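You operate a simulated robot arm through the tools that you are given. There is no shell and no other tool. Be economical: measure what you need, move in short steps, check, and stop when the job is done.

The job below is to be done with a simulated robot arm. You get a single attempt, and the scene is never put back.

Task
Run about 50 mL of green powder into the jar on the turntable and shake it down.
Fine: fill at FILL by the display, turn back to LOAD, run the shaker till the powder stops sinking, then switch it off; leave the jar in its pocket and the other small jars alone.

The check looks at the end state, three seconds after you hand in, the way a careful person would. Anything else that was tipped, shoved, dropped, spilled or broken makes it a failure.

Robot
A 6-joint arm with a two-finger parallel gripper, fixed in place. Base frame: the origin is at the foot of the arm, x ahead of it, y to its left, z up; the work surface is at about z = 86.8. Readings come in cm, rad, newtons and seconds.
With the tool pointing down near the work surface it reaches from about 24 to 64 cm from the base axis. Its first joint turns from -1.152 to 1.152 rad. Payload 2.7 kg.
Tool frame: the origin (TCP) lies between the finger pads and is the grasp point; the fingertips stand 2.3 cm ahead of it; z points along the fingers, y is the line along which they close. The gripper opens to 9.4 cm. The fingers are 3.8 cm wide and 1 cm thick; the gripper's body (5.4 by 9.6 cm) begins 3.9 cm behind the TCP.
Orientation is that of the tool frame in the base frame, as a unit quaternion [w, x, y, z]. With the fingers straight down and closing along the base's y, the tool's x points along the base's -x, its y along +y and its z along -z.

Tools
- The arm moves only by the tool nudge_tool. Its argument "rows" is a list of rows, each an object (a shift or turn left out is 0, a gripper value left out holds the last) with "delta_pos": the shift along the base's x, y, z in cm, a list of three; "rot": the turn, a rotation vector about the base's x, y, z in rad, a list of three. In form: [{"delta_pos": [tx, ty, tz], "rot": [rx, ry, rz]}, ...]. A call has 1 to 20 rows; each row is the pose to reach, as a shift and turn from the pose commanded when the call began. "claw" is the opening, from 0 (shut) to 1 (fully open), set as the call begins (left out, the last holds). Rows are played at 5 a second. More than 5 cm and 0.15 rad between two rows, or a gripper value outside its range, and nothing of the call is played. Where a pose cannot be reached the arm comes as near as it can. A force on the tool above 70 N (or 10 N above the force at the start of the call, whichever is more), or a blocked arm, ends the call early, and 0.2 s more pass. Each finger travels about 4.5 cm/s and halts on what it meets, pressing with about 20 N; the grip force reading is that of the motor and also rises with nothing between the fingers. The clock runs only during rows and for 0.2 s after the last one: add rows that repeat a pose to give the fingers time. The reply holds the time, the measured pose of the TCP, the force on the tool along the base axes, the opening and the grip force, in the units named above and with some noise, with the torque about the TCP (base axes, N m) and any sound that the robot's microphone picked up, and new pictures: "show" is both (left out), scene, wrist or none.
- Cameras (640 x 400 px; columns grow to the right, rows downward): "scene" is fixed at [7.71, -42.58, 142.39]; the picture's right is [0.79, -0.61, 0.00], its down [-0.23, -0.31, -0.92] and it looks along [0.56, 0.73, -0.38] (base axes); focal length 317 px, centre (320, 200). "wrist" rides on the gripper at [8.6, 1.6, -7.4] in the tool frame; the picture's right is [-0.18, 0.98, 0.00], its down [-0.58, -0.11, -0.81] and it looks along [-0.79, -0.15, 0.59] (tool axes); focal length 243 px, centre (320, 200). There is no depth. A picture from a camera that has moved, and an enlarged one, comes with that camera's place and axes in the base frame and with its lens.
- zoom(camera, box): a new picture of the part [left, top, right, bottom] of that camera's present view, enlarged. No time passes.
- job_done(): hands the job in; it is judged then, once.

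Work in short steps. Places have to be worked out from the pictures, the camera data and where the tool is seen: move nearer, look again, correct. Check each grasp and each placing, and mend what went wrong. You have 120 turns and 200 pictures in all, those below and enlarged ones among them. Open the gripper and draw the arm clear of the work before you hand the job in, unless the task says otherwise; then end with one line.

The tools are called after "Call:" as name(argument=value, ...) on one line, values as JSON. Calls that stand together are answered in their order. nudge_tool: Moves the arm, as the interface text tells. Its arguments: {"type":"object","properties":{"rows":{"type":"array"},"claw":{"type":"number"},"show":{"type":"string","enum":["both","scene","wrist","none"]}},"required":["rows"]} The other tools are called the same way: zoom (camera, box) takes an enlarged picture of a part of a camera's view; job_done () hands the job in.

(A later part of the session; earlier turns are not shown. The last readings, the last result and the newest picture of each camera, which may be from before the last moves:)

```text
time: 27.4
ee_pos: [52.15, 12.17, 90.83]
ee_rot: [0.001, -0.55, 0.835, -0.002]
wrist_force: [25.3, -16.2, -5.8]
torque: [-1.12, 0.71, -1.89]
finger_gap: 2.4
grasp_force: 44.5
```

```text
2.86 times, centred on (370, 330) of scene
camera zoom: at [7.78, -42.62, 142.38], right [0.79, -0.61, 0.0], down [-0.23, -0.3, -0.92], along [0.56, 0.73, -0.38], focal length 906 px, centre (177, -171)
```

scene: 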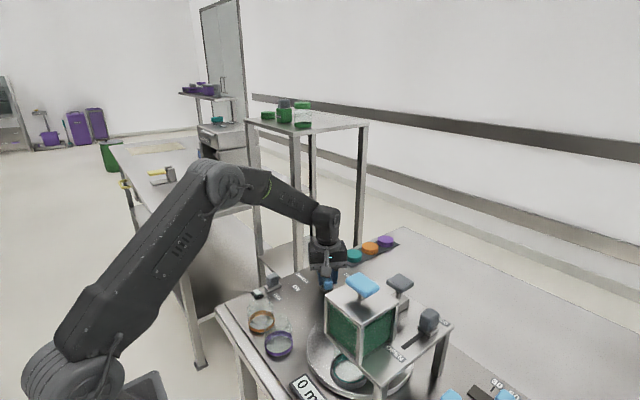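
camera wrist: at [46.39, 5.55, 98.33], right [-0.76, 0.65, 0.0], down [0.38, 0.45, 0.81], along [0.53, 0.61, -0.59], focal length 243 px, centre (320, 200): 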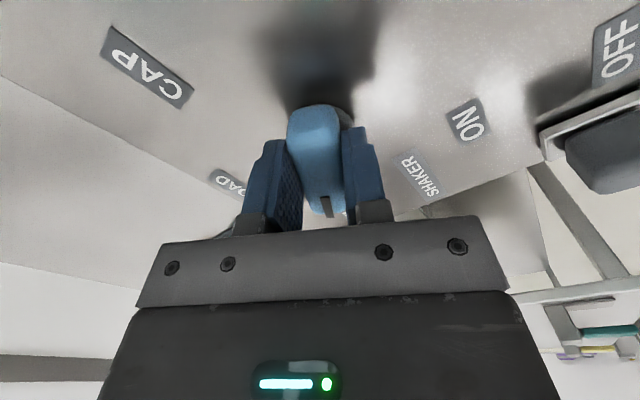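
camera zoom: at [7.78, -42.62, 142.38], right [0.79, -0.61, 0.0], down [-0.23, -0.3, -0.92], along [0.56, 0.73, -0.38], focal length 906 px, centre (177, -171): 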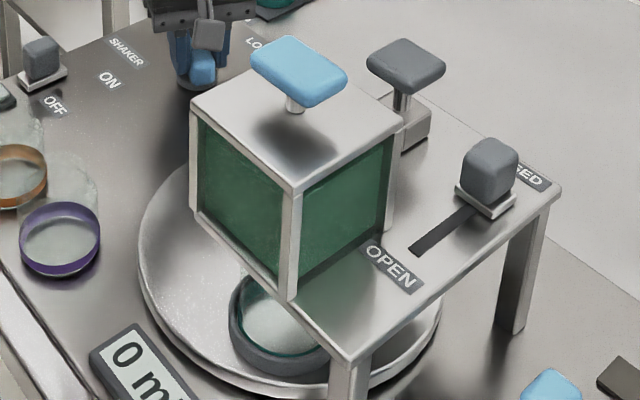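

The knob hit its stop (torque −1.9 N m) at ~66°; the jar sits under the hopper. I release and lift.

Call:
nudge_tool(claw=0.6, rows=[{"delta_pos": [0, 0, 0]}, {"delta_pos": [0, 0, 0]}, {"delta_pos": [0, 0, 4]}, {"delta_pos": [0, 0, 8]}, {"delta_pos": [-0.5, 0, 12]}, {"delta_pos": [-0.5, 0, 16]}, {"delta_pos": [-1, 0, 20]}, {"delta_pos": [-1, 0, 24]}, {"delta_pos": [-1, 0, 28]}])

Call:
zoom(camera="scene", box=[230, 240, 430, 400])

```text
time: 29.4
ee_pos: [50.79, 12.48, 118.81]
ee_rot: [0.001, -0.552, 0.834, -0.001]
wrist_force: [0.0, -0.2, 0.7]
torque: [0.0, -0.03, 0.02]
finger_gap: 5.64
grasp_force: 0.1
camera wrist: at [46.03, 5.08, 126.26], right [-0.83, 0.55, 0.0], down [0.33, 0.49, 0.81], along [0.45, 0.67, -0.59], focal length 243 px, centre (320, 200)
```

scene: 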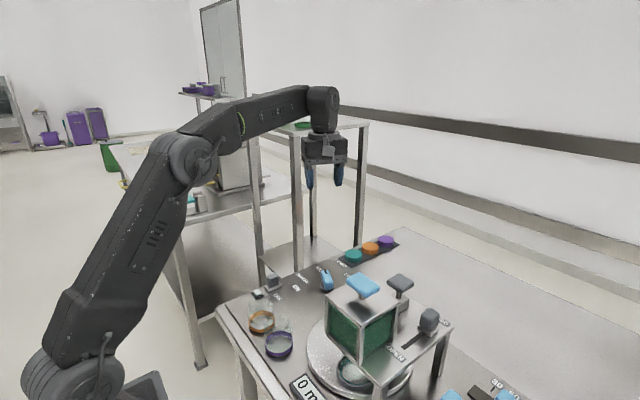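
wrist: 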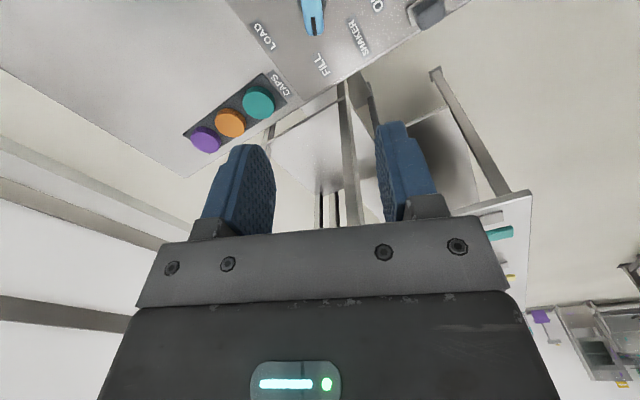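

```text
2.50 times, centred on (330, 320) of scene
camera zoom: at [7.71, -42.58, 142.39], right [0.79, -0.61, 0.0], down [-0.23, -0.31, -0.92], along [0.56, 0.73, -0.38], focal length 793 px, centre (295, -100)
```

zoom: 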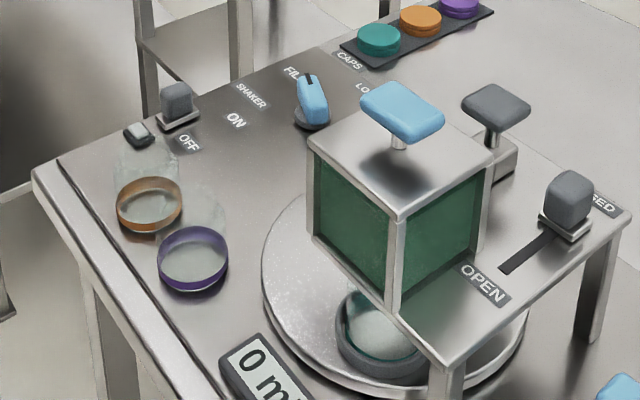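

Knob points to FILL. Now back to the gate slider at (49.5,-20.3), travelling high with the hand yawed 90° again.

Call:
nudge_tool(claw=0.5, rows=[{"delta_pos": [0, -4.5, 1], "rot": [0, 0, 0.05]}, {"delta_pos": [0, -9, 2], "rot": [0, 0, 0.1]}, {"delta_pos": [0, -13.5, 2], "rot": [0, 0, 0.15]}, {"delta_pos": [-0.5, -18, 2], "rot": [0, 0, 0.2]}, {"delta_pos": [-1, -22.5, 2], "rot": [0, 0, 0.25]}, {"delta_pos": [-1.3, -27, 2], "rot": [0, 0, 0.3]}, {"delta_pos": [-1.3, -31.5, 1], "rot": [0, 0, 0.35]}, {"delta_pos": [-1.3, -34, -2], "rot": [0, 0, 0.406]}, {"delta_pos": [-1.3, -34, -6], "rot": [0, 0, 0.406]}, {"delta_pos": [-1.3, -34, -10], "rot": [0, 0, 0.406]}], show="wrist")

```text
time: 31.6
ee_pos: [50.03, -21.69, 109.02]
ee_rot: [-0.002, 0.709, -0.705, 0.001]
wrist_force: [0.1, -0.3, 0.4]
torque: [-0.01, -0.01, -0.01]
finger_gap: 4.68
grasp_force: 0.1
camera wrist: at [48.45, -30.36, 116.35], right [-0.98, 0.18, 0.0], down [0.1, 0.58, 0.81], along [0.15, 0.79, -0.59], focal length 243 px, centre (320, 200)
```

wrist: 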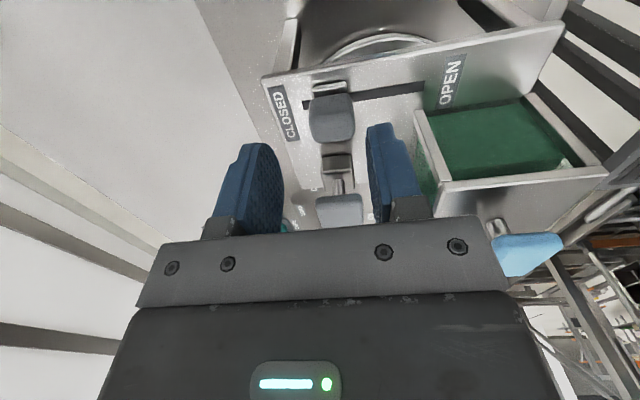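

Call:
nudge_tool(rows=[{"delta_pos": [-0.4, 0.1, -2]}, {"delta_pos": [-0.4, 0.1, -4]}, {"delta_pos": [-0.4, 0.1, -5.8]}], show="none")

Call:
nudge_tool(claw=0.27, rows=[{"delta_pos": [0, 0, 0]}, {"delta_pos": [0, 0, 0]}, {"delta_pos": [0, 0, 0]}])

```text
time: 32.4
ee_pos: [49.38, -21.44, 102.95]
ee_rot: [-0.002, 0.709, -0.706, 0.001]
wrist_force: [1.1, 0.5, 0.4]
torque: [-0.01, 0.02, -0.04]
finger_gap: 4.69
grasp_force: 0.1
```

```text
time: 33.2
ee_pos: [49.39, -21.51, 103.06]
ee_rot: [-0.001, 0.708, -0.706, 0.001]
wrist_force: [2.1, 0.2, -3.4]
torque: [-0.33, -0.06, -0.22]
finger_gap: 3.14
grasp_force: 45.2
camera wrist: at [47.87, -30.2, 110.51], right [-0.98, 0.18, 0.0], down [0.11, 0.58, 0.81], along [0.15, 0.79, -0.59], focal length 243 px, centre (320, 200)
```

scene: 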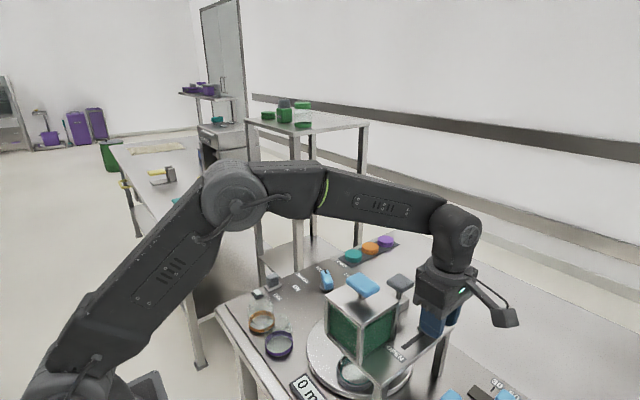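
wrist: 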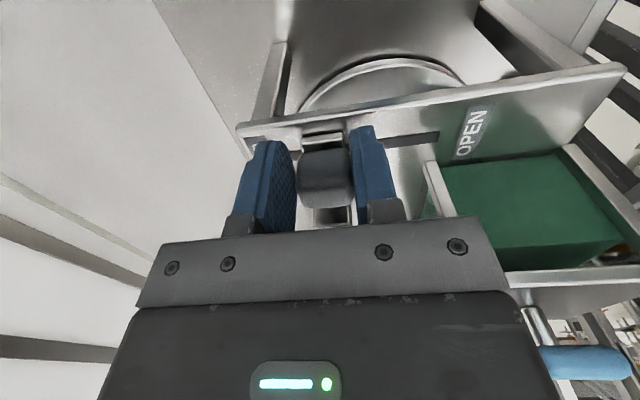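

Slider gripped. I pulse it: 2 cm toward OPEN and right back in the same call, then read the display.

Call:
nudge_tool(rows=[{"delta_pos": [-1, 0, 0]}, {"delta_pos": [-2, 0, 0]}, {"delta_pos": [-1, 0, 0]}, {"delta_pos": [0, 0, 0]}], show="scene")

Call:
zoom(camera="scene", box=[270, 300, 430, 400])

```text
time: 34.2
ee_pos: [49.42, -21.46, 103.08]
ee_rot: [0.0, 0.708, -0.706, 0.001]
wrist_force: [1.7, -0.3, 4.3]
torque: [0.23, 0.02, -0.5]
finger_gap: 3.1
grasp_force: 45.2
```

scene: 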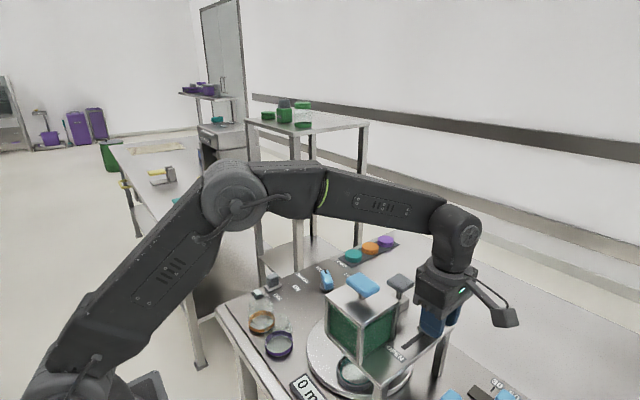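

```text
4.00 times, centred on (350, 350) of scene
camera zoom: at [7.7, -42.59, 142.39], right [0.79, -0.61, 0.0], down [-0.23, -0.31, -0.92], along [0.56, 0.73, -0.38], focal length 1269 px, centre (200, -400)
```

zoom: 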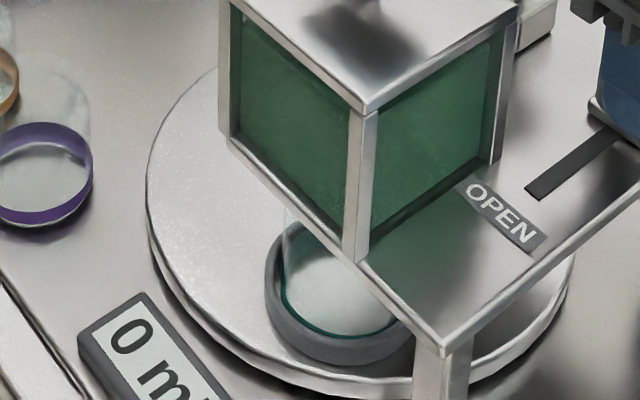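

Still 0. A deeper pulse: 4 cm and back.

Call:
nudge_tool(rows=[{"delta_pos": [-1.5, 0, 0]}, {"delta_pos": [-3, 0, 0]}, {"delta_pos": [-4, 0, 0]}, {"delta_pos": [-2.5, 0, 0]}, {"delta_pos": [-1, 0, 0]}, {"delta_pos": [0, 0, 0]}], show="none")

Call:
zoom(camera="scene", box=[270, 300, 430, 400])

```text
time: 35.6
ee_pos: [49.3, -21.39, 103.08]
ee_rot: [-0.001, 0.709, -0.706, 0.002]
wrist_force: [1.5, -10.7, 4.8]
torque: [-0.32, 0.37, -0.41]
finger_gap: 3.11
grasp_force: 45.0
```

```text
4.00 times, centred on (350, 350) of scene
camera zoom: at [7.7, -42.61, 142.38], right [0.79, -0.61, 0.0], down [-0.23, -0.3, -0.92], along [0.56, 0.73, -0.38], focal length 1269 px, centre (200, -400)
```

zoom: 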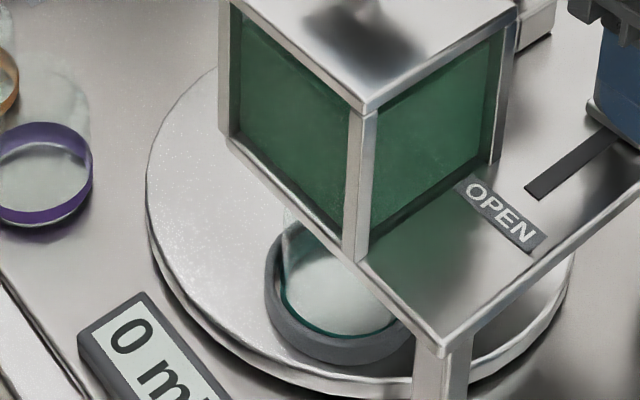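

Still 0. Pulse to the full OPEN position (about 5.5 cm), with a short dwell.

Call:
nudge_tool(rows=[{"delta_pos": [-2, 0, 0]}, {"delta_pos": [-4, 0, 0]}, {"delta_pos": [-5.3, 0, 0]}, {"delta_pos": [-5.3, 0, 0]}, {"delta_pos": [-5.3, 0, 0]}], show="scene")

Call:
zoom(camera="scene", box=[270, 300, 430, 400])

```text
time: 36.8
ee_pos: [44.4, -21.5, 103.13]
ee_rot: [-0.004, 0.708, -0.706, 0.008]
wrist_force: [43.1, -21.9, -16.0]
torque: [-0.46, 0.17, -1.11]
finger_gap: 3.14
grasp_force: 45.1
```

scene: 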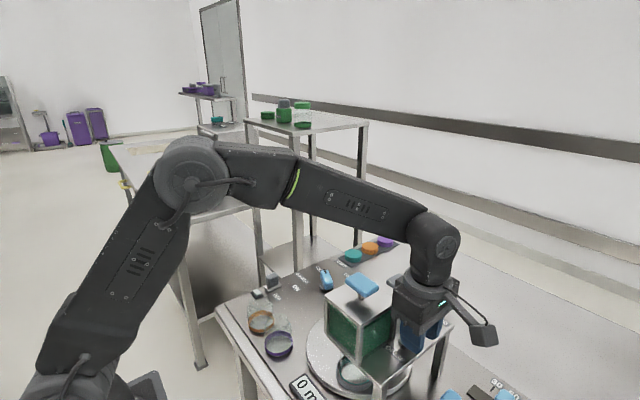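

```text
4.00 times, centred on (350, 350) of scene
camera zoom: at [7.86, -42.66, 142.36], right [0.79, -0.61, 0.0], down [-0.23, -0.3, -0.92], along [0.56, 0.73, -0.38], focal length 1269 px, centre (200, -400)
```

zoom: 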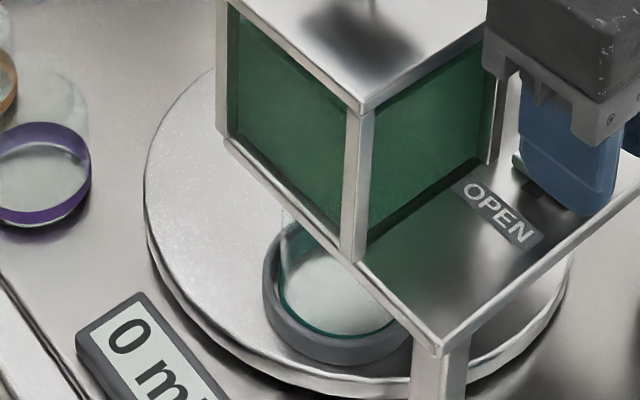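

Slider is at its OPEN stop and the display stays 0, so something else also holds the powder back (the grey T behind the hopper, or the blue T). I close the slider again, release, and inspect the grey T closely.

Call:
nudge_tool(rows=[{"delta_pos": [1.5, 0, 0]}, {"delta_pos": [3, 0, 0]}, {"delta_pos": [4.5, 0, 0]}, {"delta_pos": [5.3, 0, 0]}], show="none")

Call:
nudge_tool(claw=0.5, rows=[{"delta_pos": [0, 0, 0]}, {"delta_pos": [0, 0, 0]}, {"delta_pos": [0, 0, 4]}, {"delta_pos": [0, -2, 7]}, {"delta_pos": [0, -4, 9]}])

Call:
zoom(camera="wrist", box=[220, 0, 480, 220])

```text
time: 37.8
ee_pos: [49.28, -21.56, 103.09]
ee_rot: [0.0, 0.708, -0.707, 0.001]
wrist_force: [0.9, -5.0, 3.5]
torque: [0.53, 0.37, -0.2]
finger_gap: 3.13
grasp_force: 44.9
```

```text
time: 39.0
ee_pos: [49.13, -25.24, 112.05]
ee_rot: [-0.001, 0.709, -0.705, 0.0]
wrist_force: [-0.1, -0.2, 0.7]
torque: [-0.01, -0.05, 0.01]
finger_gap: 4.68
grasp_force: 0.1
camera wrist: at [47.61, -33.99, 119.45], right [-0.98, 0.18, 0.0], down [0.1, 0.58, 0.81], along [0.15, 0.79, -0.59], focal length 243 px, centre (320, 200)
```

scene: 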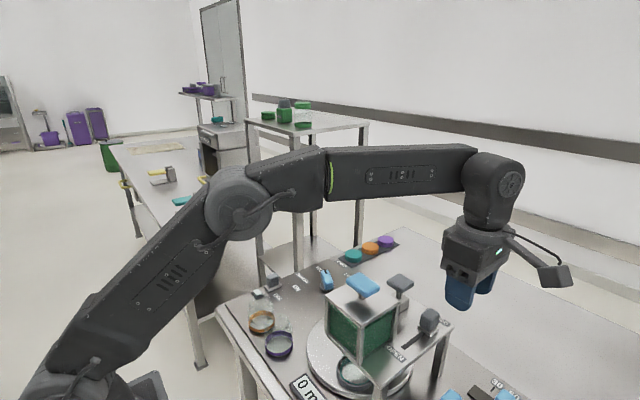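
wrist: 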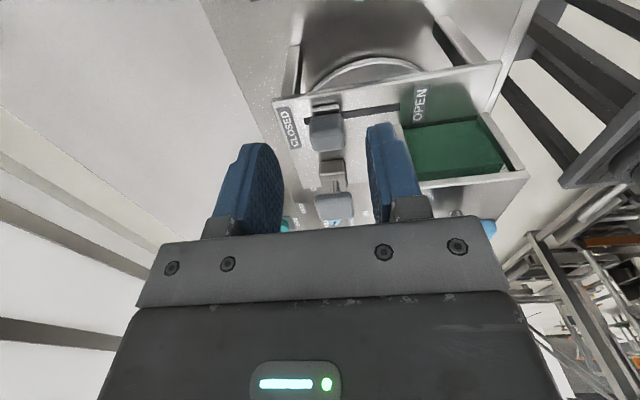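

```text
1.82 times, centred on (350, 110) of wrist
camera zoom: at [47.61, -33.99, 119.45], right [-0.98, 0.18, 0.0], down [0.1, 0.58, 0.81], along [0.15, 0.79, -0.59], focal length 441 px, centre (266, 364)
```

zoom: 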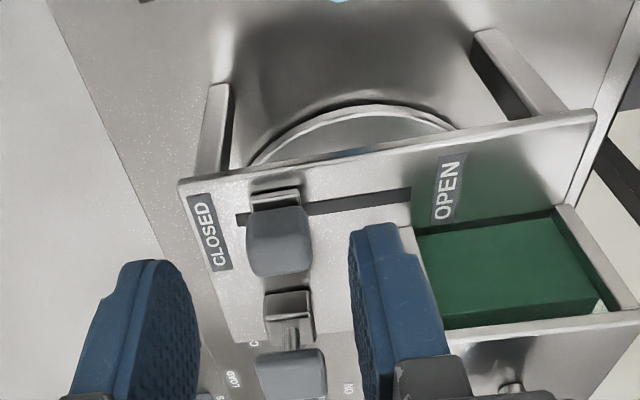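

Call:
nudge_tool(rows=[{"delta_pos": [0.5, 4, 1]}, {"delta_pos": [1, 8, 1]}, {"delta_pos": [1, 10, 0]}], show="none")

Call:
zoom(camera="wrist", box=[240, 20, 420, 220])

Call:
zoom(camera="scene", box=[370, 260, 460, 330])

```text
time: 39.8
ee_pos: [50.13, -15.28, 112.12]
ee_rot: [-0.001, 0.708, -0.706, 0.001]
wrist_force: [-0.2, 0.1, 0.4]
torque: [0.02, -0.02, -0.01]
finger_gap: 4.69
grasp_force: 0.1
```

```text
2.00 times, centred on (330, 120) of wrist
camera zoom: at [48.56, -23.94, 119.57], right [-0.98, 0.18, 0.0], down [0.1, 0.58, 0.81], along [0.15, 0.79, -0.59], focal length 485 px, centre (300, 360)
```

zoom: 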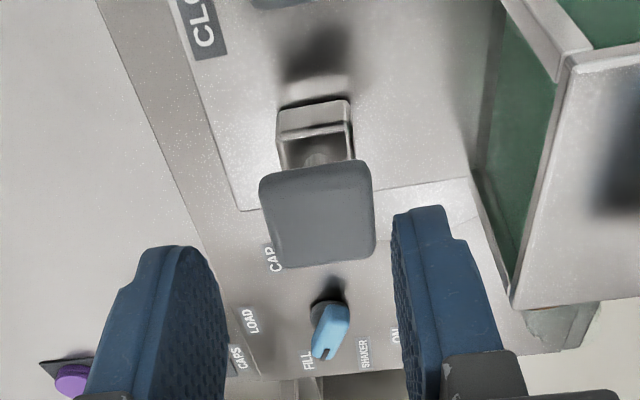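

```text
5.71 times, centred on (415, 295) of scene
camera zoom: at [7.71, -42.58, 142.39], right [0.79, -0.61, 0.0], down [-0.23, -0.31, -0.92], along [0.56, 0.73, -0.38], focal length 1813 px, centre (-223, -343)
```

zoom: 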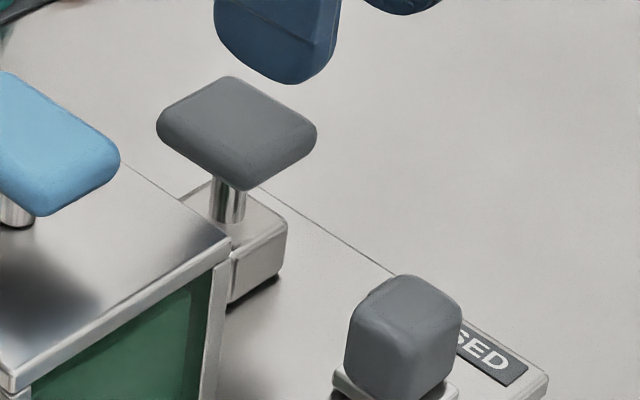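

The grey T (≈(50.1,-12.5), top ~104.5) rides on a stem from a small block. I grip it, with the gate closed, to feel which way it moves.

Call:
nudge_tool(claw=0.65, rows=[{"delta_pos": [0, 1.5, 0]}, {"delta_pos": [0, 2.7, -3]}, {"delta_pos": [0, 2.7, -6]}, {"delta_pos": [0, 2.7, -7.7]}], show="wrist")

Call:
nudge_tool(claw=0.25, rows=[{"delta_pos": [0, 0, 0]}, {"delta_pos": [0, 0, 0]}, {"delta_pos": [0, 0, 0]}, {"delta_pos": [0, 0, 0]}])

```text
time: 40.8
ee_pos: [50.14, -12.78, 104.31]
ee_rot: [0.0, 0.708, -0.706, 0.001]
wrist_force: [0.1, -0.5, 0.0]
torque: [-0.02, 0.0, -0.03]
finger_gap: 6.11
grasp_force: 0.1
camera wrist: at [48.59, -21.47, 111.77], right [-0.98, 0.18, 0.0], down [0.1, 0.58, 0.81], along [0.15, 0.79, -0.59], focal length 243 px, centre (320, 200)
```

wrist: 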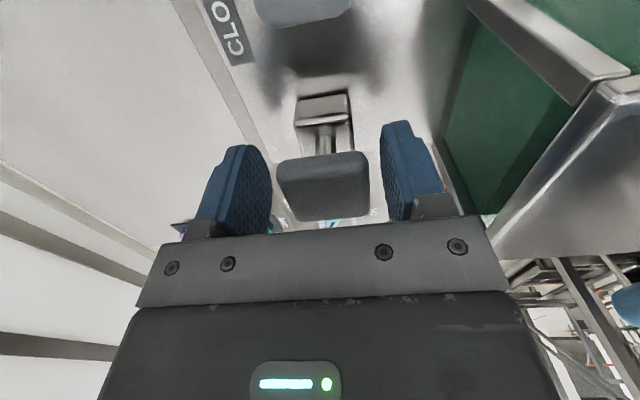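

```text
time: 41.8
ee_pos: [49.76, -12.76, 104.3]
ee_rot: [0.002, 0.708, -0.706, -0.003]
wrist_force: [-31.6, 3.5, -1.9]
torque: [-0.18, -0.36, -0.44]
finger_gap: 3.95
grasp_force: 45.3
camera wrist: at [48.38, -21.49, 111.76], right [-0.98, 0.18, 0.01], down [0.11, 0.58, 0.81], along [0.14, 0.79, -0.59], focal length 243 px, centre (320, 200)
```

scene: 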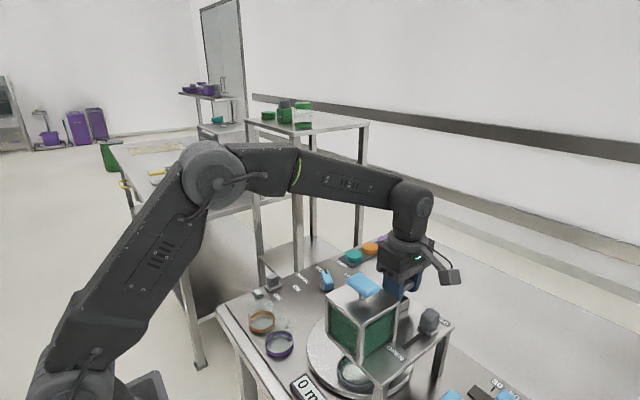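
wrist: 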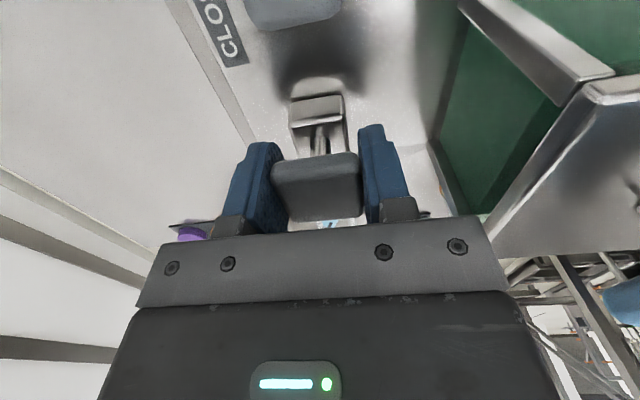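

Call:
nudge_tool(rows=[{"delta_pos": [-0.35, 0, 0]}, {"delta_pos": [-0.35, 0, 0.3]}, {"delta_pos": [-0.35, 0, 0.7]}], show="none")

Call:
zoom(camera="scene", box=[340, 260, 460, 350])

```text
time: 42.6
ee_pos: [49.82, -12.74, 104.62]
ee_rot: [0.002, 0.708, -0.706, -0.003]
wrist_force: [5.8, -3.8, -38.0]
torque: [0.06, -0.03, -0.53]
finger_gap: 3.95
grasp_force: 45.3
```

```text
4.44 times, centred on (400, 305) of scene
camera zoom: at [7.79, -42.61, 142.38], right [0.79, -0.61, 0.0], down [-0.23, -0.3, -0.92], along [0.56, 0.73, -0.38], focal length 1410 px, centre (-36, -267)
```

zoom: 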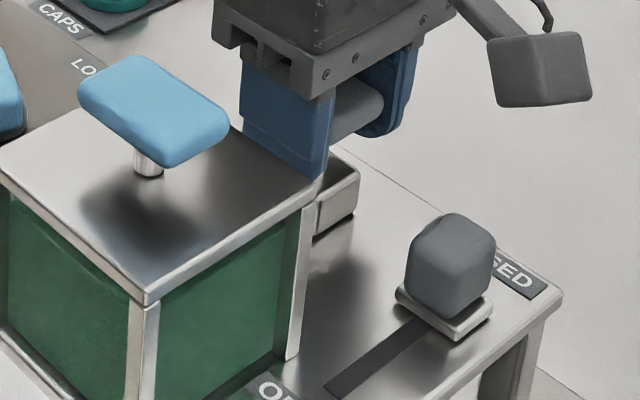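

It resists lifting at 38 N. Now I try pressing down.

Call:
nudge_tool(rows=[{"delta_pos": [0, 0, -0.6]}, {"delta_pos": [0, 0, -1.0]}, {"delta_pos": [0, 0, -1.3]}], show="none")

Call:
nudge_tool(rows=[{"delta_pos": [0, 0, 0.5]}, {"delta_pos": [0.3, 0, 0.6]}, {"delta_pos": [0.7, 0, 0.6]}, {"delta_pos": [0.9, 0, 0.6]}], show="none")

```text
time: 43.4
ee_pos: [49.8, -12.74, 103.77]
ee_rot: [-0.001, 0.709, -0.705, 0.002]
wrist_force: [-12.8, 3.5, 2.0]
torque: [-0.35, -0.5, -0.61]
finger_gap: 3.92
grasp_force: 44.9
```

```text
time: 44.4
ee_pos: [49.9, -12.9, 104.13]
ee_rot: [0.012, 0.708, -0.706, -0.015]
wrist_force: [-17.4, 3.6, 1.7]
torque: [-0.56, -0.28, -0.13]
finger_gap: 3.95
grasp_force: 44.9
heard: click
stopped in row 4: the force on the tool passed its limit at 72 N (the readings are from after the stop); the commanded pose is now the measured one
```

A click was heard. I look at what changed.

Call:
zoom(camera="scene", box=[270, 260, 460, 400])

Call:
zoom(camera="wrist", box=[220, 20, 480, 240])

```text
2.86 times, centred on (365, 330) of scene
camera zoom: at [7.66, -42.57, 142.4], right [0.79, -0.61, 0.0], down [-0.23, -0.31, -0.92], along [0.56, 0.73, -0.38], focal length 906 px, centre (191, -171)
```

zoom: 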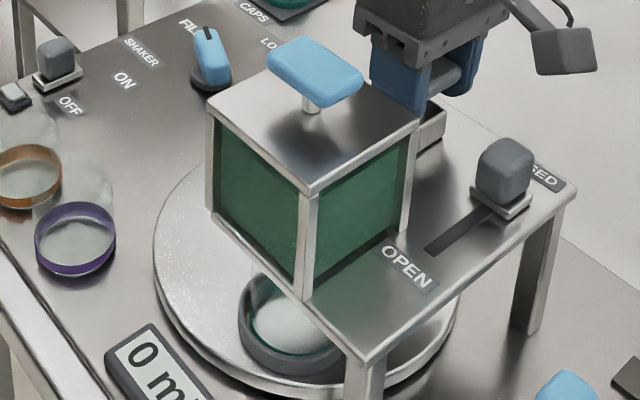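

```text
1.82 times, centred on (350, 130) of wrist
camera zoom: at [48.6, -21.5, 111.52], right [-0.98, 0.18, 0.04], down [0.14, 0.58, 0.8], along [0.12, 0.8, -0.59], focal length 441 px, centre (266, 327)
```

zoom: 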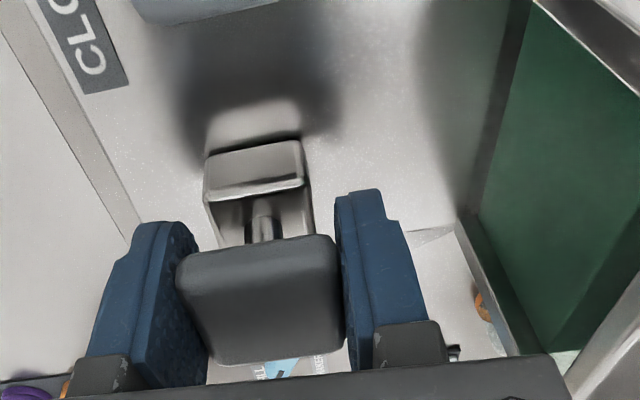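

The T sits in a box-like housing. I relax sideways force and press straight down in small steps to feel its travel.

Call:
nudge_tool(rows=[{"delta_pos": [-0.15, 0, 0]}, {"delta_pos": [-0.15, 0.1, -0.4]}], show="none")

Call:
nudge_tool(rows=[{"delta_pos": [0, 0, -0.3]}, {"delta_pos": [0, 0, -0.6]}], show="none")

Call:
nudge_tool(rows=[{"delta_pos": [0, 0, -0.3]}, {"delta_pos": [0, 0, -0.6]}])

```text
time: 45.0
ee_pos: [49.88, -12.79, 103.8]
ee_rot: [0.009, 0.707, -0.707, -0.011]
wrist_force: [-6.8, -5.1, 2.6]
torque: [1.11, -0.59, -0.09]
finger_gap: 3.92
grasp_force: 44.9
heard: click
```

```text
time: 45.6
ee_pos: [49.9, -12.84, 103.36]
ee_rot: [0.008, 0.707, -0.707, -0.009]
wrist_force: [-6.2, -8.7, 15.4]
torque: [0.98, -0.22, -0.34]
finger_gap: 3.95
grasp_force: 44.7
```

```text
time: 46.2
ee_pos: [49.83, -12.68, 103.03]
ee_rot: [0.008, 0.709, -0.705, -0.008]
wrist_force: [-17.1, -7.0, 38.5]
torque: [-0.03, -0.24, -0.36]
finger_gap: 3.95
grasp_force: 44.8
camera wrist: at [48.5, -21.43, 110.47], right [-0.98, 0.18, 0.02], down [0.13, 0.58, 0.8], along [0.13, 0.79, -0.59], focal length 243 px, centre (320, 200)
```

scene: 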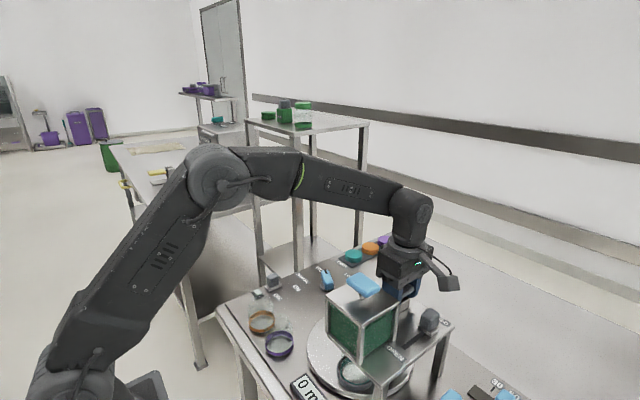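
wrist: 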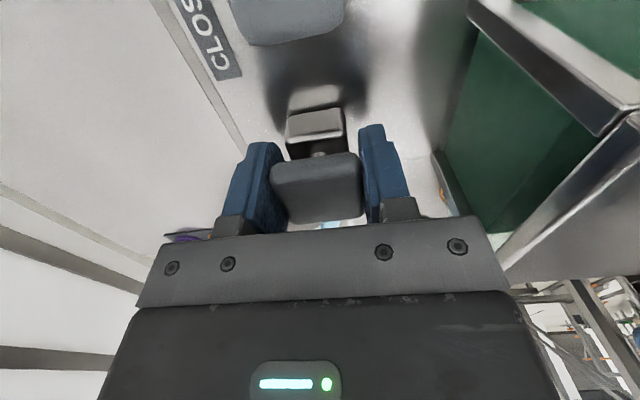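

The T goes down ~1.2 cm with a click, stiffening at the bottom: a push plunger. I come back up, release it, and watch whether it springs back.

Call:
nudge_tool(claw=0.6, rows=[{"delta_pos": [0, 0, 0]}, {"delta_pos": [0, 0, 0]}, {"delta_pos": [0, 0, 0.5]}, {"delta_pos": [0, -0.2, 3]}, {"delta_pos": [0, -1, 6]}], show="none")

Call:
zoom(camera="wrist", box=[240, 20, 420, 220])

Call:
zoom(camera="scene", box=[370, 260, 460, 330])

```text
time: 47.4
ee_pos: [49.82, -13.52, 108.68]
ee_rot: [0.01, 0.707, -0.707, -0.013]
wrist_force: [0.4, 0.1, 0.0]
torque: [-0.03, 0.03, -0.03]
finger_gap: 5.64
grasp_force: 0.1
```

```text
2.00 times, centred on (330, 120) of wrist
camera zoom: at [48.55, -22.39, 116.04], right [-0.98, 0.18, 0.03], down [0.13, 0.58, 0.8], along [0.13, 0.8, -0.59], focal length 485 px, centre (300, 360)
```

zoom: 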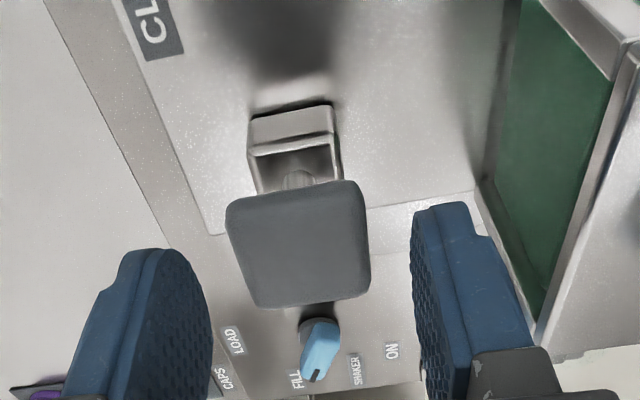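

```text
5.71 times, centred on (415, 295) of scene
camera zoom: at [7.71, -42.58, 142.39], right [0.79, -0.61, 0.0], down [-0.23, -0.31, -0.92], along [0.56, 0.73, -0.38], focal length 1813 px, centre (-223, -343)
```

zoom: 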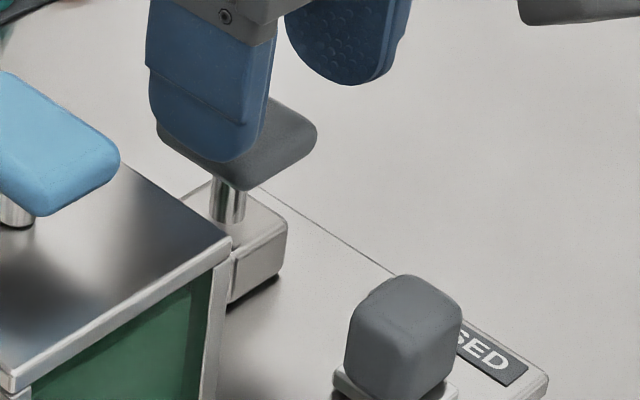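

It sprang back: a spring plunger. Perhaps the press frees the outlet; I test the slider again first, since I can shut it instantly while holding it.

Call:
nudge_tool(claw=0.5, rows=[{"delta_pos": [0, -4, 1], "rot": [-0.002, -0.016, 0]}, {"delta_pos": [-0.2, -7.9, 0], "rot": [-0.004, -0.032, 0]}, {"delta_pos": [-0.2, -7.9, -3], "rot": [-0.004, -0.032, 0]}, {"delta_pos": [-0.2, -7.9, -5.6], "rot": [-0.004, -0.032, 0]}], show="wrist")

Call:
nudge_tool(claw=0.27, rows=[{"delta_pos": [0, 0, 0]}, {"delta_pos": [0, 0, 0]}, {"delta_pos": [0, 0, 0]}, {"delta_pos": [-1.5, 0, 0]}, {"delta_pos": [-2.5, 0, 0]}, {"delta_pos": [-2.5, 0, 0]}, {"delta_pos": [-2.5, 0, 0]}], show="scene")

Call:
zoom(camera="scene", box=[270, 300, 430, 400])

```text
time: 48.4
ee_pos: [49.68, -21.47, 102.87]
ee_rot: [0.001, 0.708, -0.706, 0.0]
wrist_force: [-0.6, 0.0, -0.5]
torque: [0.0, 0.0, -0.02]
finger_gap: 4.69
grasp_force: 0.0
camera wrist: at [48.08, -30.25, 110.26], right [-0.98, 0.18, 0.0], down [0.11, 0.58, 0.81], along [0.15, 0.79, -0.59], focal length 243 px, centre (320, 200)
```

wrist: 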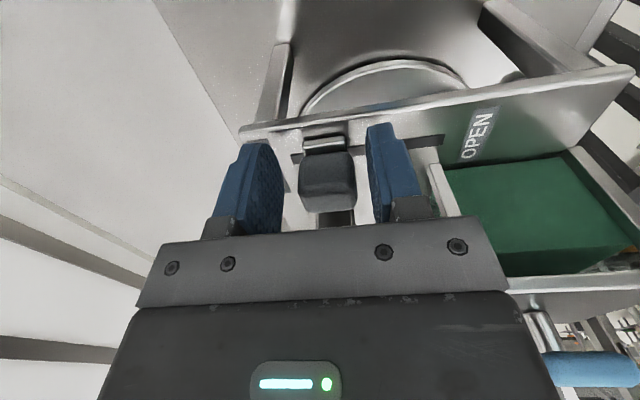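

```text
time: 50.0
ee_pos: [47.08, -21.5, 102.92]
ee_rot: [0.0, 0.708, -0.706, 0.0]
wrist_force: [-0.2, -3.9, -9.7]
torque: [-0.73, -0.36, -0.16]
finger_gap: 3.15
grasp_force: 44.2
```

scene: 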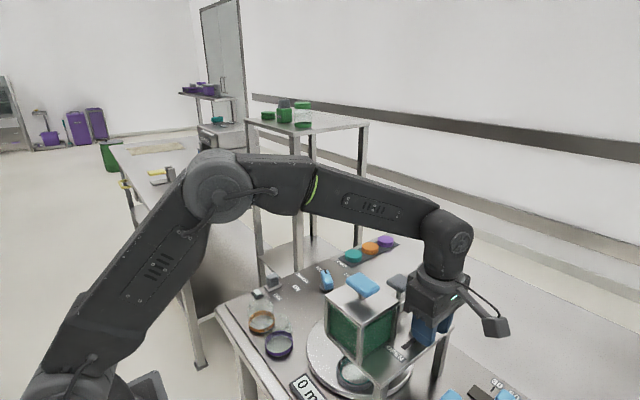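

```text
4.00 times, centred on (350, 350) of scene
camera zoom: at [7.72, -42.6, 142.39], right [0.79, -0.61, 0.0], down [-0.23, -0.3, -0.92], along [0.56, 0.73, -0.38], focal length 1269 px, centre (200, -400)
```

zoom: 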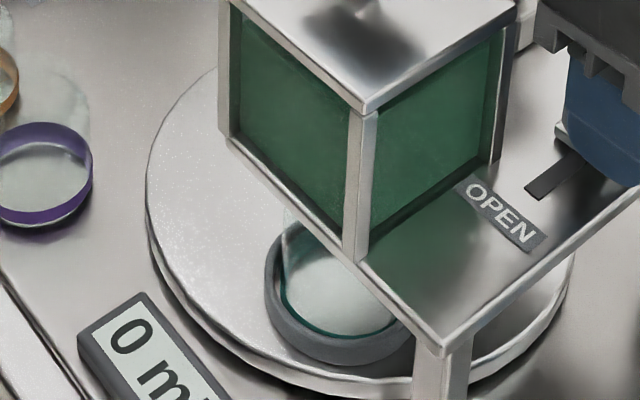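

Nothing at half open. Now fully open with a dwell.

Call:
nudge_tool(rows=[{"delta_pos": [-1.5, 0, 0]}, {"delta_pos": [-2.7, 0, 0]}, {"delta_pos": [-2.7, 0, 0]}, {"delta_pos": [-2.7, 0, 0]}], show="none")

Call:
zoom(camera="scene", box=[270, 300, 430, 400])

```text
time: 51.0
ee_pos: [44.58, -21.56, 102.81]
ee_rot: [0.0, 0.707, -0.707, 0.001]
wrist_force: [4.6, -6.0, -10.4]
torque: [0.01, 0.07, -0.05]
finger_gap: 3.15
grasp_force: 45.3
```

```text
4.00 times, centred on (350, 350) of scene
camera zoom: at [7.74, -42.61, 142.38], right [0.79, -0.61, 0.0], down [-0.23, -0.3, -0.92], along [0.56, 0.73, -0.38], focal length 1269 px, centre (200, -400)
```

zoom: 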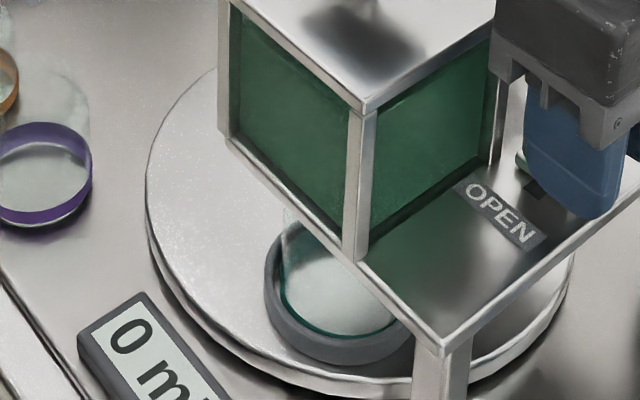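

Still 0. I leave the slider about half open and press the grey plunger with the gate open; first release and move over to the T with fingers closed to press from above.

Call:
nudge_tool(rows=[{"delta_pos": [1, 0, 0]}, {"delta_pos": [2, 0, 0]}, {"delta_pos": [2, 0, 0]}], show="none")

Call:
nudge_tool(claw=0.45, rows=[{"delta_pos": [0, 0, 0]}, {"delta_pos": [0, 0, 0]}, {"delta_pos": [0, 0, 3]}, {"delta_pos": [1.5, 2.5, 6]}, {"delta_pos": [3.1, 6, 7]}, {"delta_pos": [3.1, 8.9, 6]}], show="none")

Call:
nudge_tool(claw=0, rows=[{"delta_pos": [0, 0, 0]}, {"delta_pos": [0, 0, 0]}, {"delta_pos": [0, 0, 0]}, {"delta_pos": [0, 0, 0]}])

```text
time: 51.8
ee_pos: [46.49, -21.61, 102.89]
ee_rot: [0.001, 0.708, -0.707, 0.0]
wrist_force: [0.8, -2.7, -11.9]
torque: [-0.56, 0.31, -0.08]
finger_gap: 3.18
grasp_force: 44.9
```

```text
time: 53.2
ee_pos: [49.72, -12.71, 108.83]
ee_rot: [-0.001, 0.708, -0.706, 0.0]
wrist_force: [-0.3, -0.2, 0.0]
torque: [-0.02, 0.0, -0.02]
finger_gap: 4.23
grasp_force: 0.1
```

```text
time: 54.2
ee_pos: [49.58, -12.8, 108.89]
ee_rot: [0.0, 0.708, -0.706, 0.0]
wrist_force: [-0.1, 0.3, 0.6]
torque: [0.01, 0.02, 0.01]
finger_gap: 0.01
grasp_force: 20.5
camera wrist: at [48.13, -21.44, 116.3], right [-0.98, 0.18, 0.0], down [0.11, 0.58, 0.81], along [0.15, 0.79, -0.59], focal length 243 px, centre (320, 200)
```

scene: 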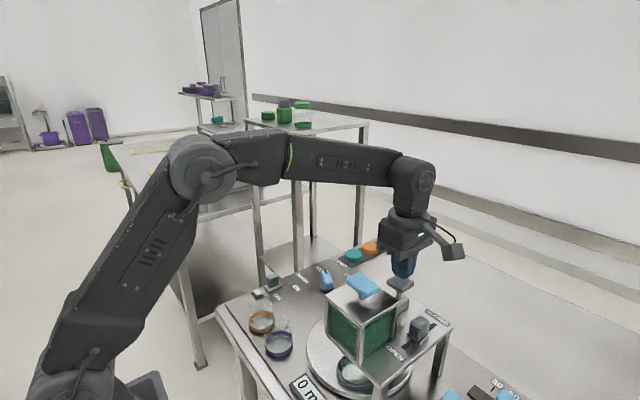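
wrist: 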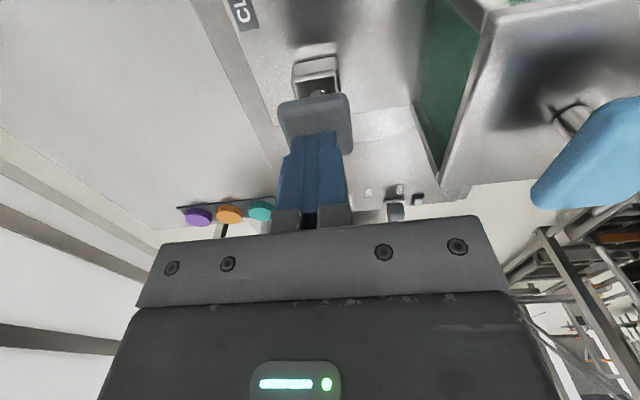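

Closed tips are 2 cm above the T. One short press and back up.

Call:
nudge_tool(rows=[{"delta_pos": [0, 0, -1.5]}, {"delta_pos": [0, 0, -2.4]}, {"delta_pos": [0, 0, -3.0]}, {"delta_pos": [0, 0, -1.5]}], show="none")

Call:
zoom(camera="scene", box=[270, 300, 430, 400])

```text
time: 55.2
ee_pos: [49.45, -12.71, 107.17]
ee_rot: [0.001, 0.708, -0.706, -0.001]
wrist_force: [0.1, -1.5, 1.8]
torque: [-0.05, -0.02, 0.01]
finger_gap: 0.0
grasp_force: 20.2
heard: click
```

```text
4.00 times, centred on (350, 350) of scene
camera zoom: at [7.71, -42.59, 142.39], right [0.79, -0.61, 0.0], down [-0.23, -0.31, -0.92], along [0.56, 0.73, -0.38], focal length 1269 px, centre (200, -400)
```

zoom: 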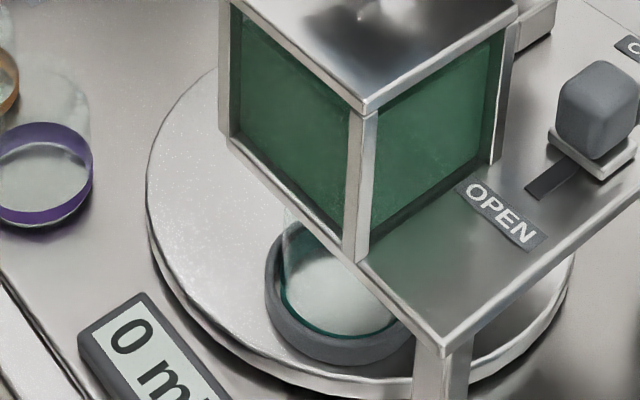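

Click, still 0. Press and hold about a second, then look.

Call:
nudge_tool(rows=[{"delta_pos": [0, 0, -1]}, {"delta_pos": [0, 0, -1.6]}, {"delta_pos": [0, 0, -1.6]}, {"delta_pos": [0, 0, -1.6]}, {"delta_pos": [0, 0, -1.6]}], show="none")

Call:
zoom(camera="scene", box=[270, 300, 430, 400])

```text
time: 56.4
ee_pos: [49.63, -12.54, 106.26]
ee_rot: [-0.005, 0.709, -0.706, 0.005]
wrist_force: [-9.3, 14.0, 43.0]
torque: [0.51, 0.31, 0.03]
finger_gap: 0.0
grasp_force: 19.8
```

```text
4.00 times, centred on (350, 350) of scene
camera zoom: at [7.61, -42.53, 142.42], right [0.79, -0.61, 0.0], down [-0.23, -0.31, -0.92], along [0.56, 0.73, -0.38], focal length 1269 px, centre (200, -400)
```

zoom: 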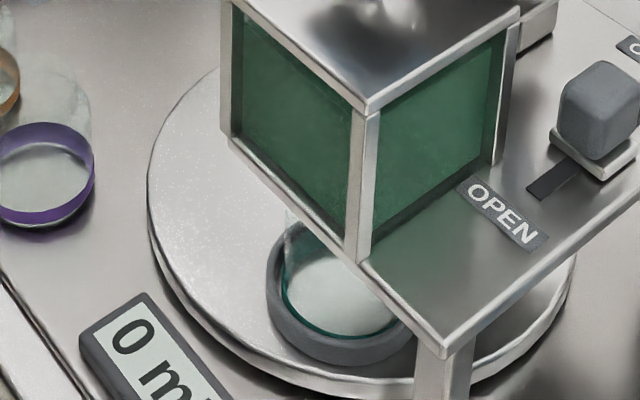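

Nothing with the grey plunger held. Next I try the blue T on top of the hopper (≈(38.6,-13.3), top ~110): move above it.

Call:
nudge_tool(rows=[{"delta_pos": [0, 0, 3]}, {"delta_pos": [0, 0, 7]}, {"delta_pos": [-4, 0, 9]}, {"delta_pos": [-8, -0.3, 9]}, {"delta_pos": [-11, -0.5, 9]}])

Call:
zoom(camera="scene", box=[300, 230, 440, 330])

```text
time: 57.6
ee_pos: [38.51, -13.23, 114.77]
ee_rot: [0.0, 0.708, -0.706, 0.0]
wrist_force: [-0.7, 0.5, 0.5]
torque: [0.0, -0.01, -0.02]
finger_gap: 0.0
grasp_force: 19.7
camera wrist: at [36.94, -21.98, 122.13], right [-0.98, 0.18, 0.0], down [0.11, 0.58, 0.81], along [0.15, 0.79, -0.59], focal length 243 px, centre (320, 200)
```

scene: 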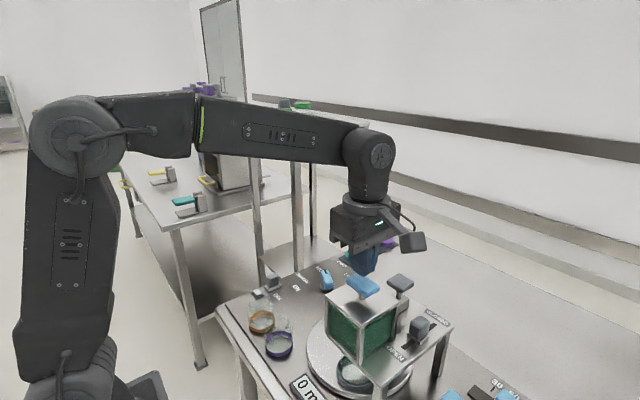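
wrist: 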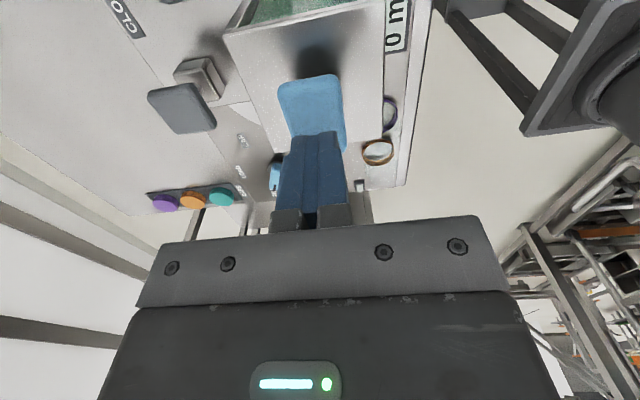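

```text
4.00 times, centred on (370, 280) of scene
camera zoom: at [7.71, -42.58, 142.39], right [0.79, -0.61, 0.0], down [-0.23, -0.31, -0.92], along [0.56, 0.73, -0.38], focal length 1269 px, centre (120, -120)
```

zoom: 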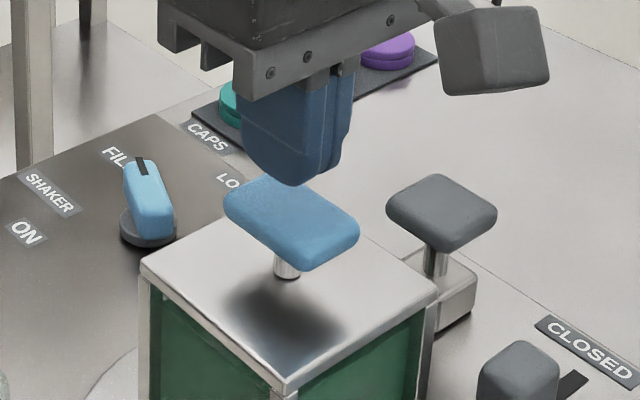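

I press down on the blue T gently in small steps.

Call:
nudge_tool(rows=[{"delta_pos": [0, -0.3, -1]}, {"delta_pos": [0, -0.3, -1.8]}, {"delta_pos": [0, -0.3, -2.2]}, {"delta_pos": [0, -0.3, -2.6]}], show="none")

Call:
zoom(camera="scene", box=[270, 260, 460, 400])

```text
time: 58.6
ee_pos: [38.75, -13.52, 112.15]
ee_rot: [0.0, 0.707, -0.707, 0.0]
wrist_force: [-1.1, -1.6, 2.7]
torque: [0.03, 0.05, 0.03]
finger_gap: 0.02
grasp_force: 20.1
```

```text
2.86 times, centred on (365, 330) of scene
camera zoom: at [7.7, -42.59, 142.39], right [0.79, -0.61, 0.0], down [-0.23, -0.31, -0.92], along [0.56, 0.73, -0.38], focal length 906 px, centre (191, -171)
```

zoom: 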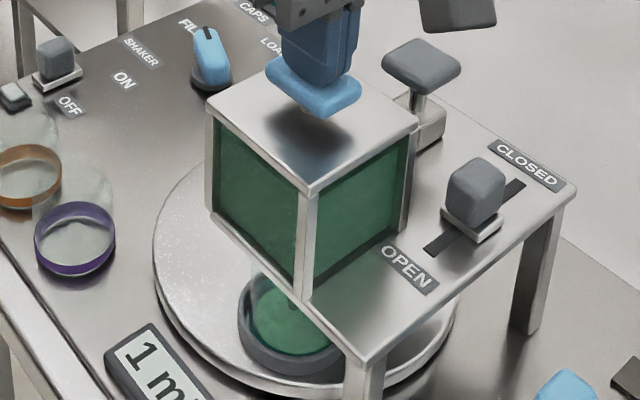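

Powder runs: pressing the blue T feeds. Display 1 mL. I lift off to see whether it stops.

Call:
nudge_tool(rows=[{"delta_pos": [0, 0, 1.5]}], show="none")

Call:
zoom(camera="scene", box=[270, 260, 460, 400])

Call:
nudge_tool(rows=[{"delta_pos": [0, 0, 0]}, {"delta_pos": [0, 0, 0]}], show="none")

Call:
zoom(camera="scene", box=[270, 260, 460, 400])

```text
time: 59.0
ee_pos: [38.6, -13.58, 113.75]
ee_rot: [0.001, 0.708, -0.706, -0.001]
wrist_force: [0.6, -0.7, 0.3]
torque: [0.01, 0.03, 0.0]
finger_gap: 0.0
grasp_force: 19.3
```

```text
2.86 times, centred on (365, 330) of scene
camera zoom: at [7.71, -42.58, 142.39], right [0.79, -0.61, 0.0], down [-0.23, -0.31, -0.92], along [0.56, 0.73, -0.38], focal length 906 px, centre (191, -171)
```

zoom: 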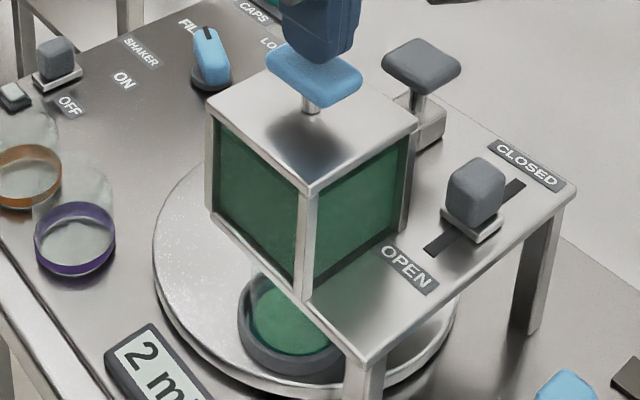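

```text
time: 59.6
ee_pos: [38.62, -13.54, 113.83]
ee_rot: [0.0, 0.707, -0.707, 0.0]
wrist_force: [-0.8, 1.1, -0.8]
torque: [0.02, 0.0, 0.0]
finger_gap: 0.0
grasp_force: 19.8
```

```text
2.86 times, centred on (365, 330) of scene
camera zoom: at [7.71, -42.58, 142.39], right [0.79, -0.61, 0.0], down [-0.23, -0.31, -0.92], along [0.56, 0.73, -0.38], focal length 906 px, centre (191, -171)
```

zoom: 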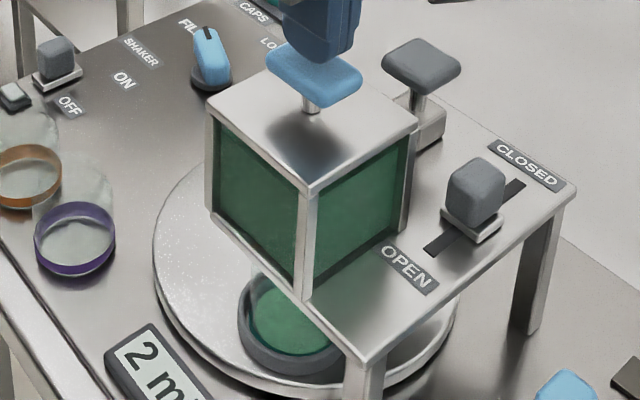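

Hold-to-flow: it stopped at 2 mL. I press again and hold about 2 s, ending lifted.

Call:
nudge_tool(rows=[{"delta_pos": [0, 0, -1]}, {"delta_pos": [0, 0, -1.7]}, {"delta_pos": [0, 0, -1.7]}, {"delta_pos": [0, 0, -1.7]}, {"delta_pos": [0, 0, -1.7]}, {"delta_pos": [0, 0, -1.7]}, {"delta_pos": [0, 0, -1.7]}, {"delta_pos": [0, 0, -1.7]}, {"delta_pos": [0, 0, -1.7]}, {"delta_pos": [0, 0, 0]}, {"delta_pos": [0, 0, 0]}], show="none")

Call:
zoom(camera="scene", box=[270, 260, 460, 400])

```text
time: 62.0
ee_pos: [38.54, -13.34, 113.73]
ee_rot: [0.0, 0.707, -0.707, -0.001]
wrist_force: [-0.2, 0.1, 0.1]
torque: [-0.02, 0.0, 0.0]
finger_gap: 0.01
grasp_force: 19.9
heard: click
```

```text
2.86 times, centred on (365, 330) of scene
camera zoom: at [7.71, -42.58, 142.39], right [0.79, -0.61, 0.0], down [-0.23, -0.31, -0.92], along [0.56, 0.73, -0.38], focal length 906 px, centre (191, -171)
```

zoom: 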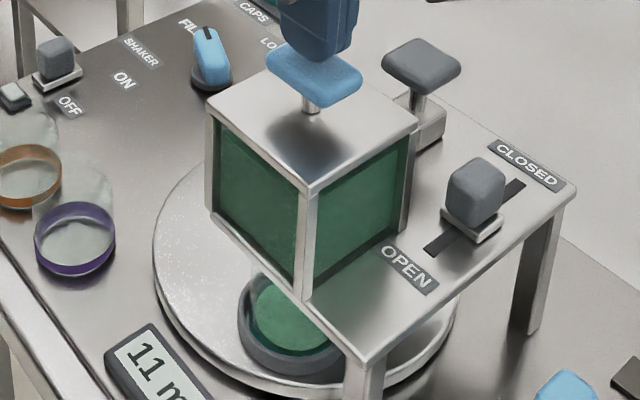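

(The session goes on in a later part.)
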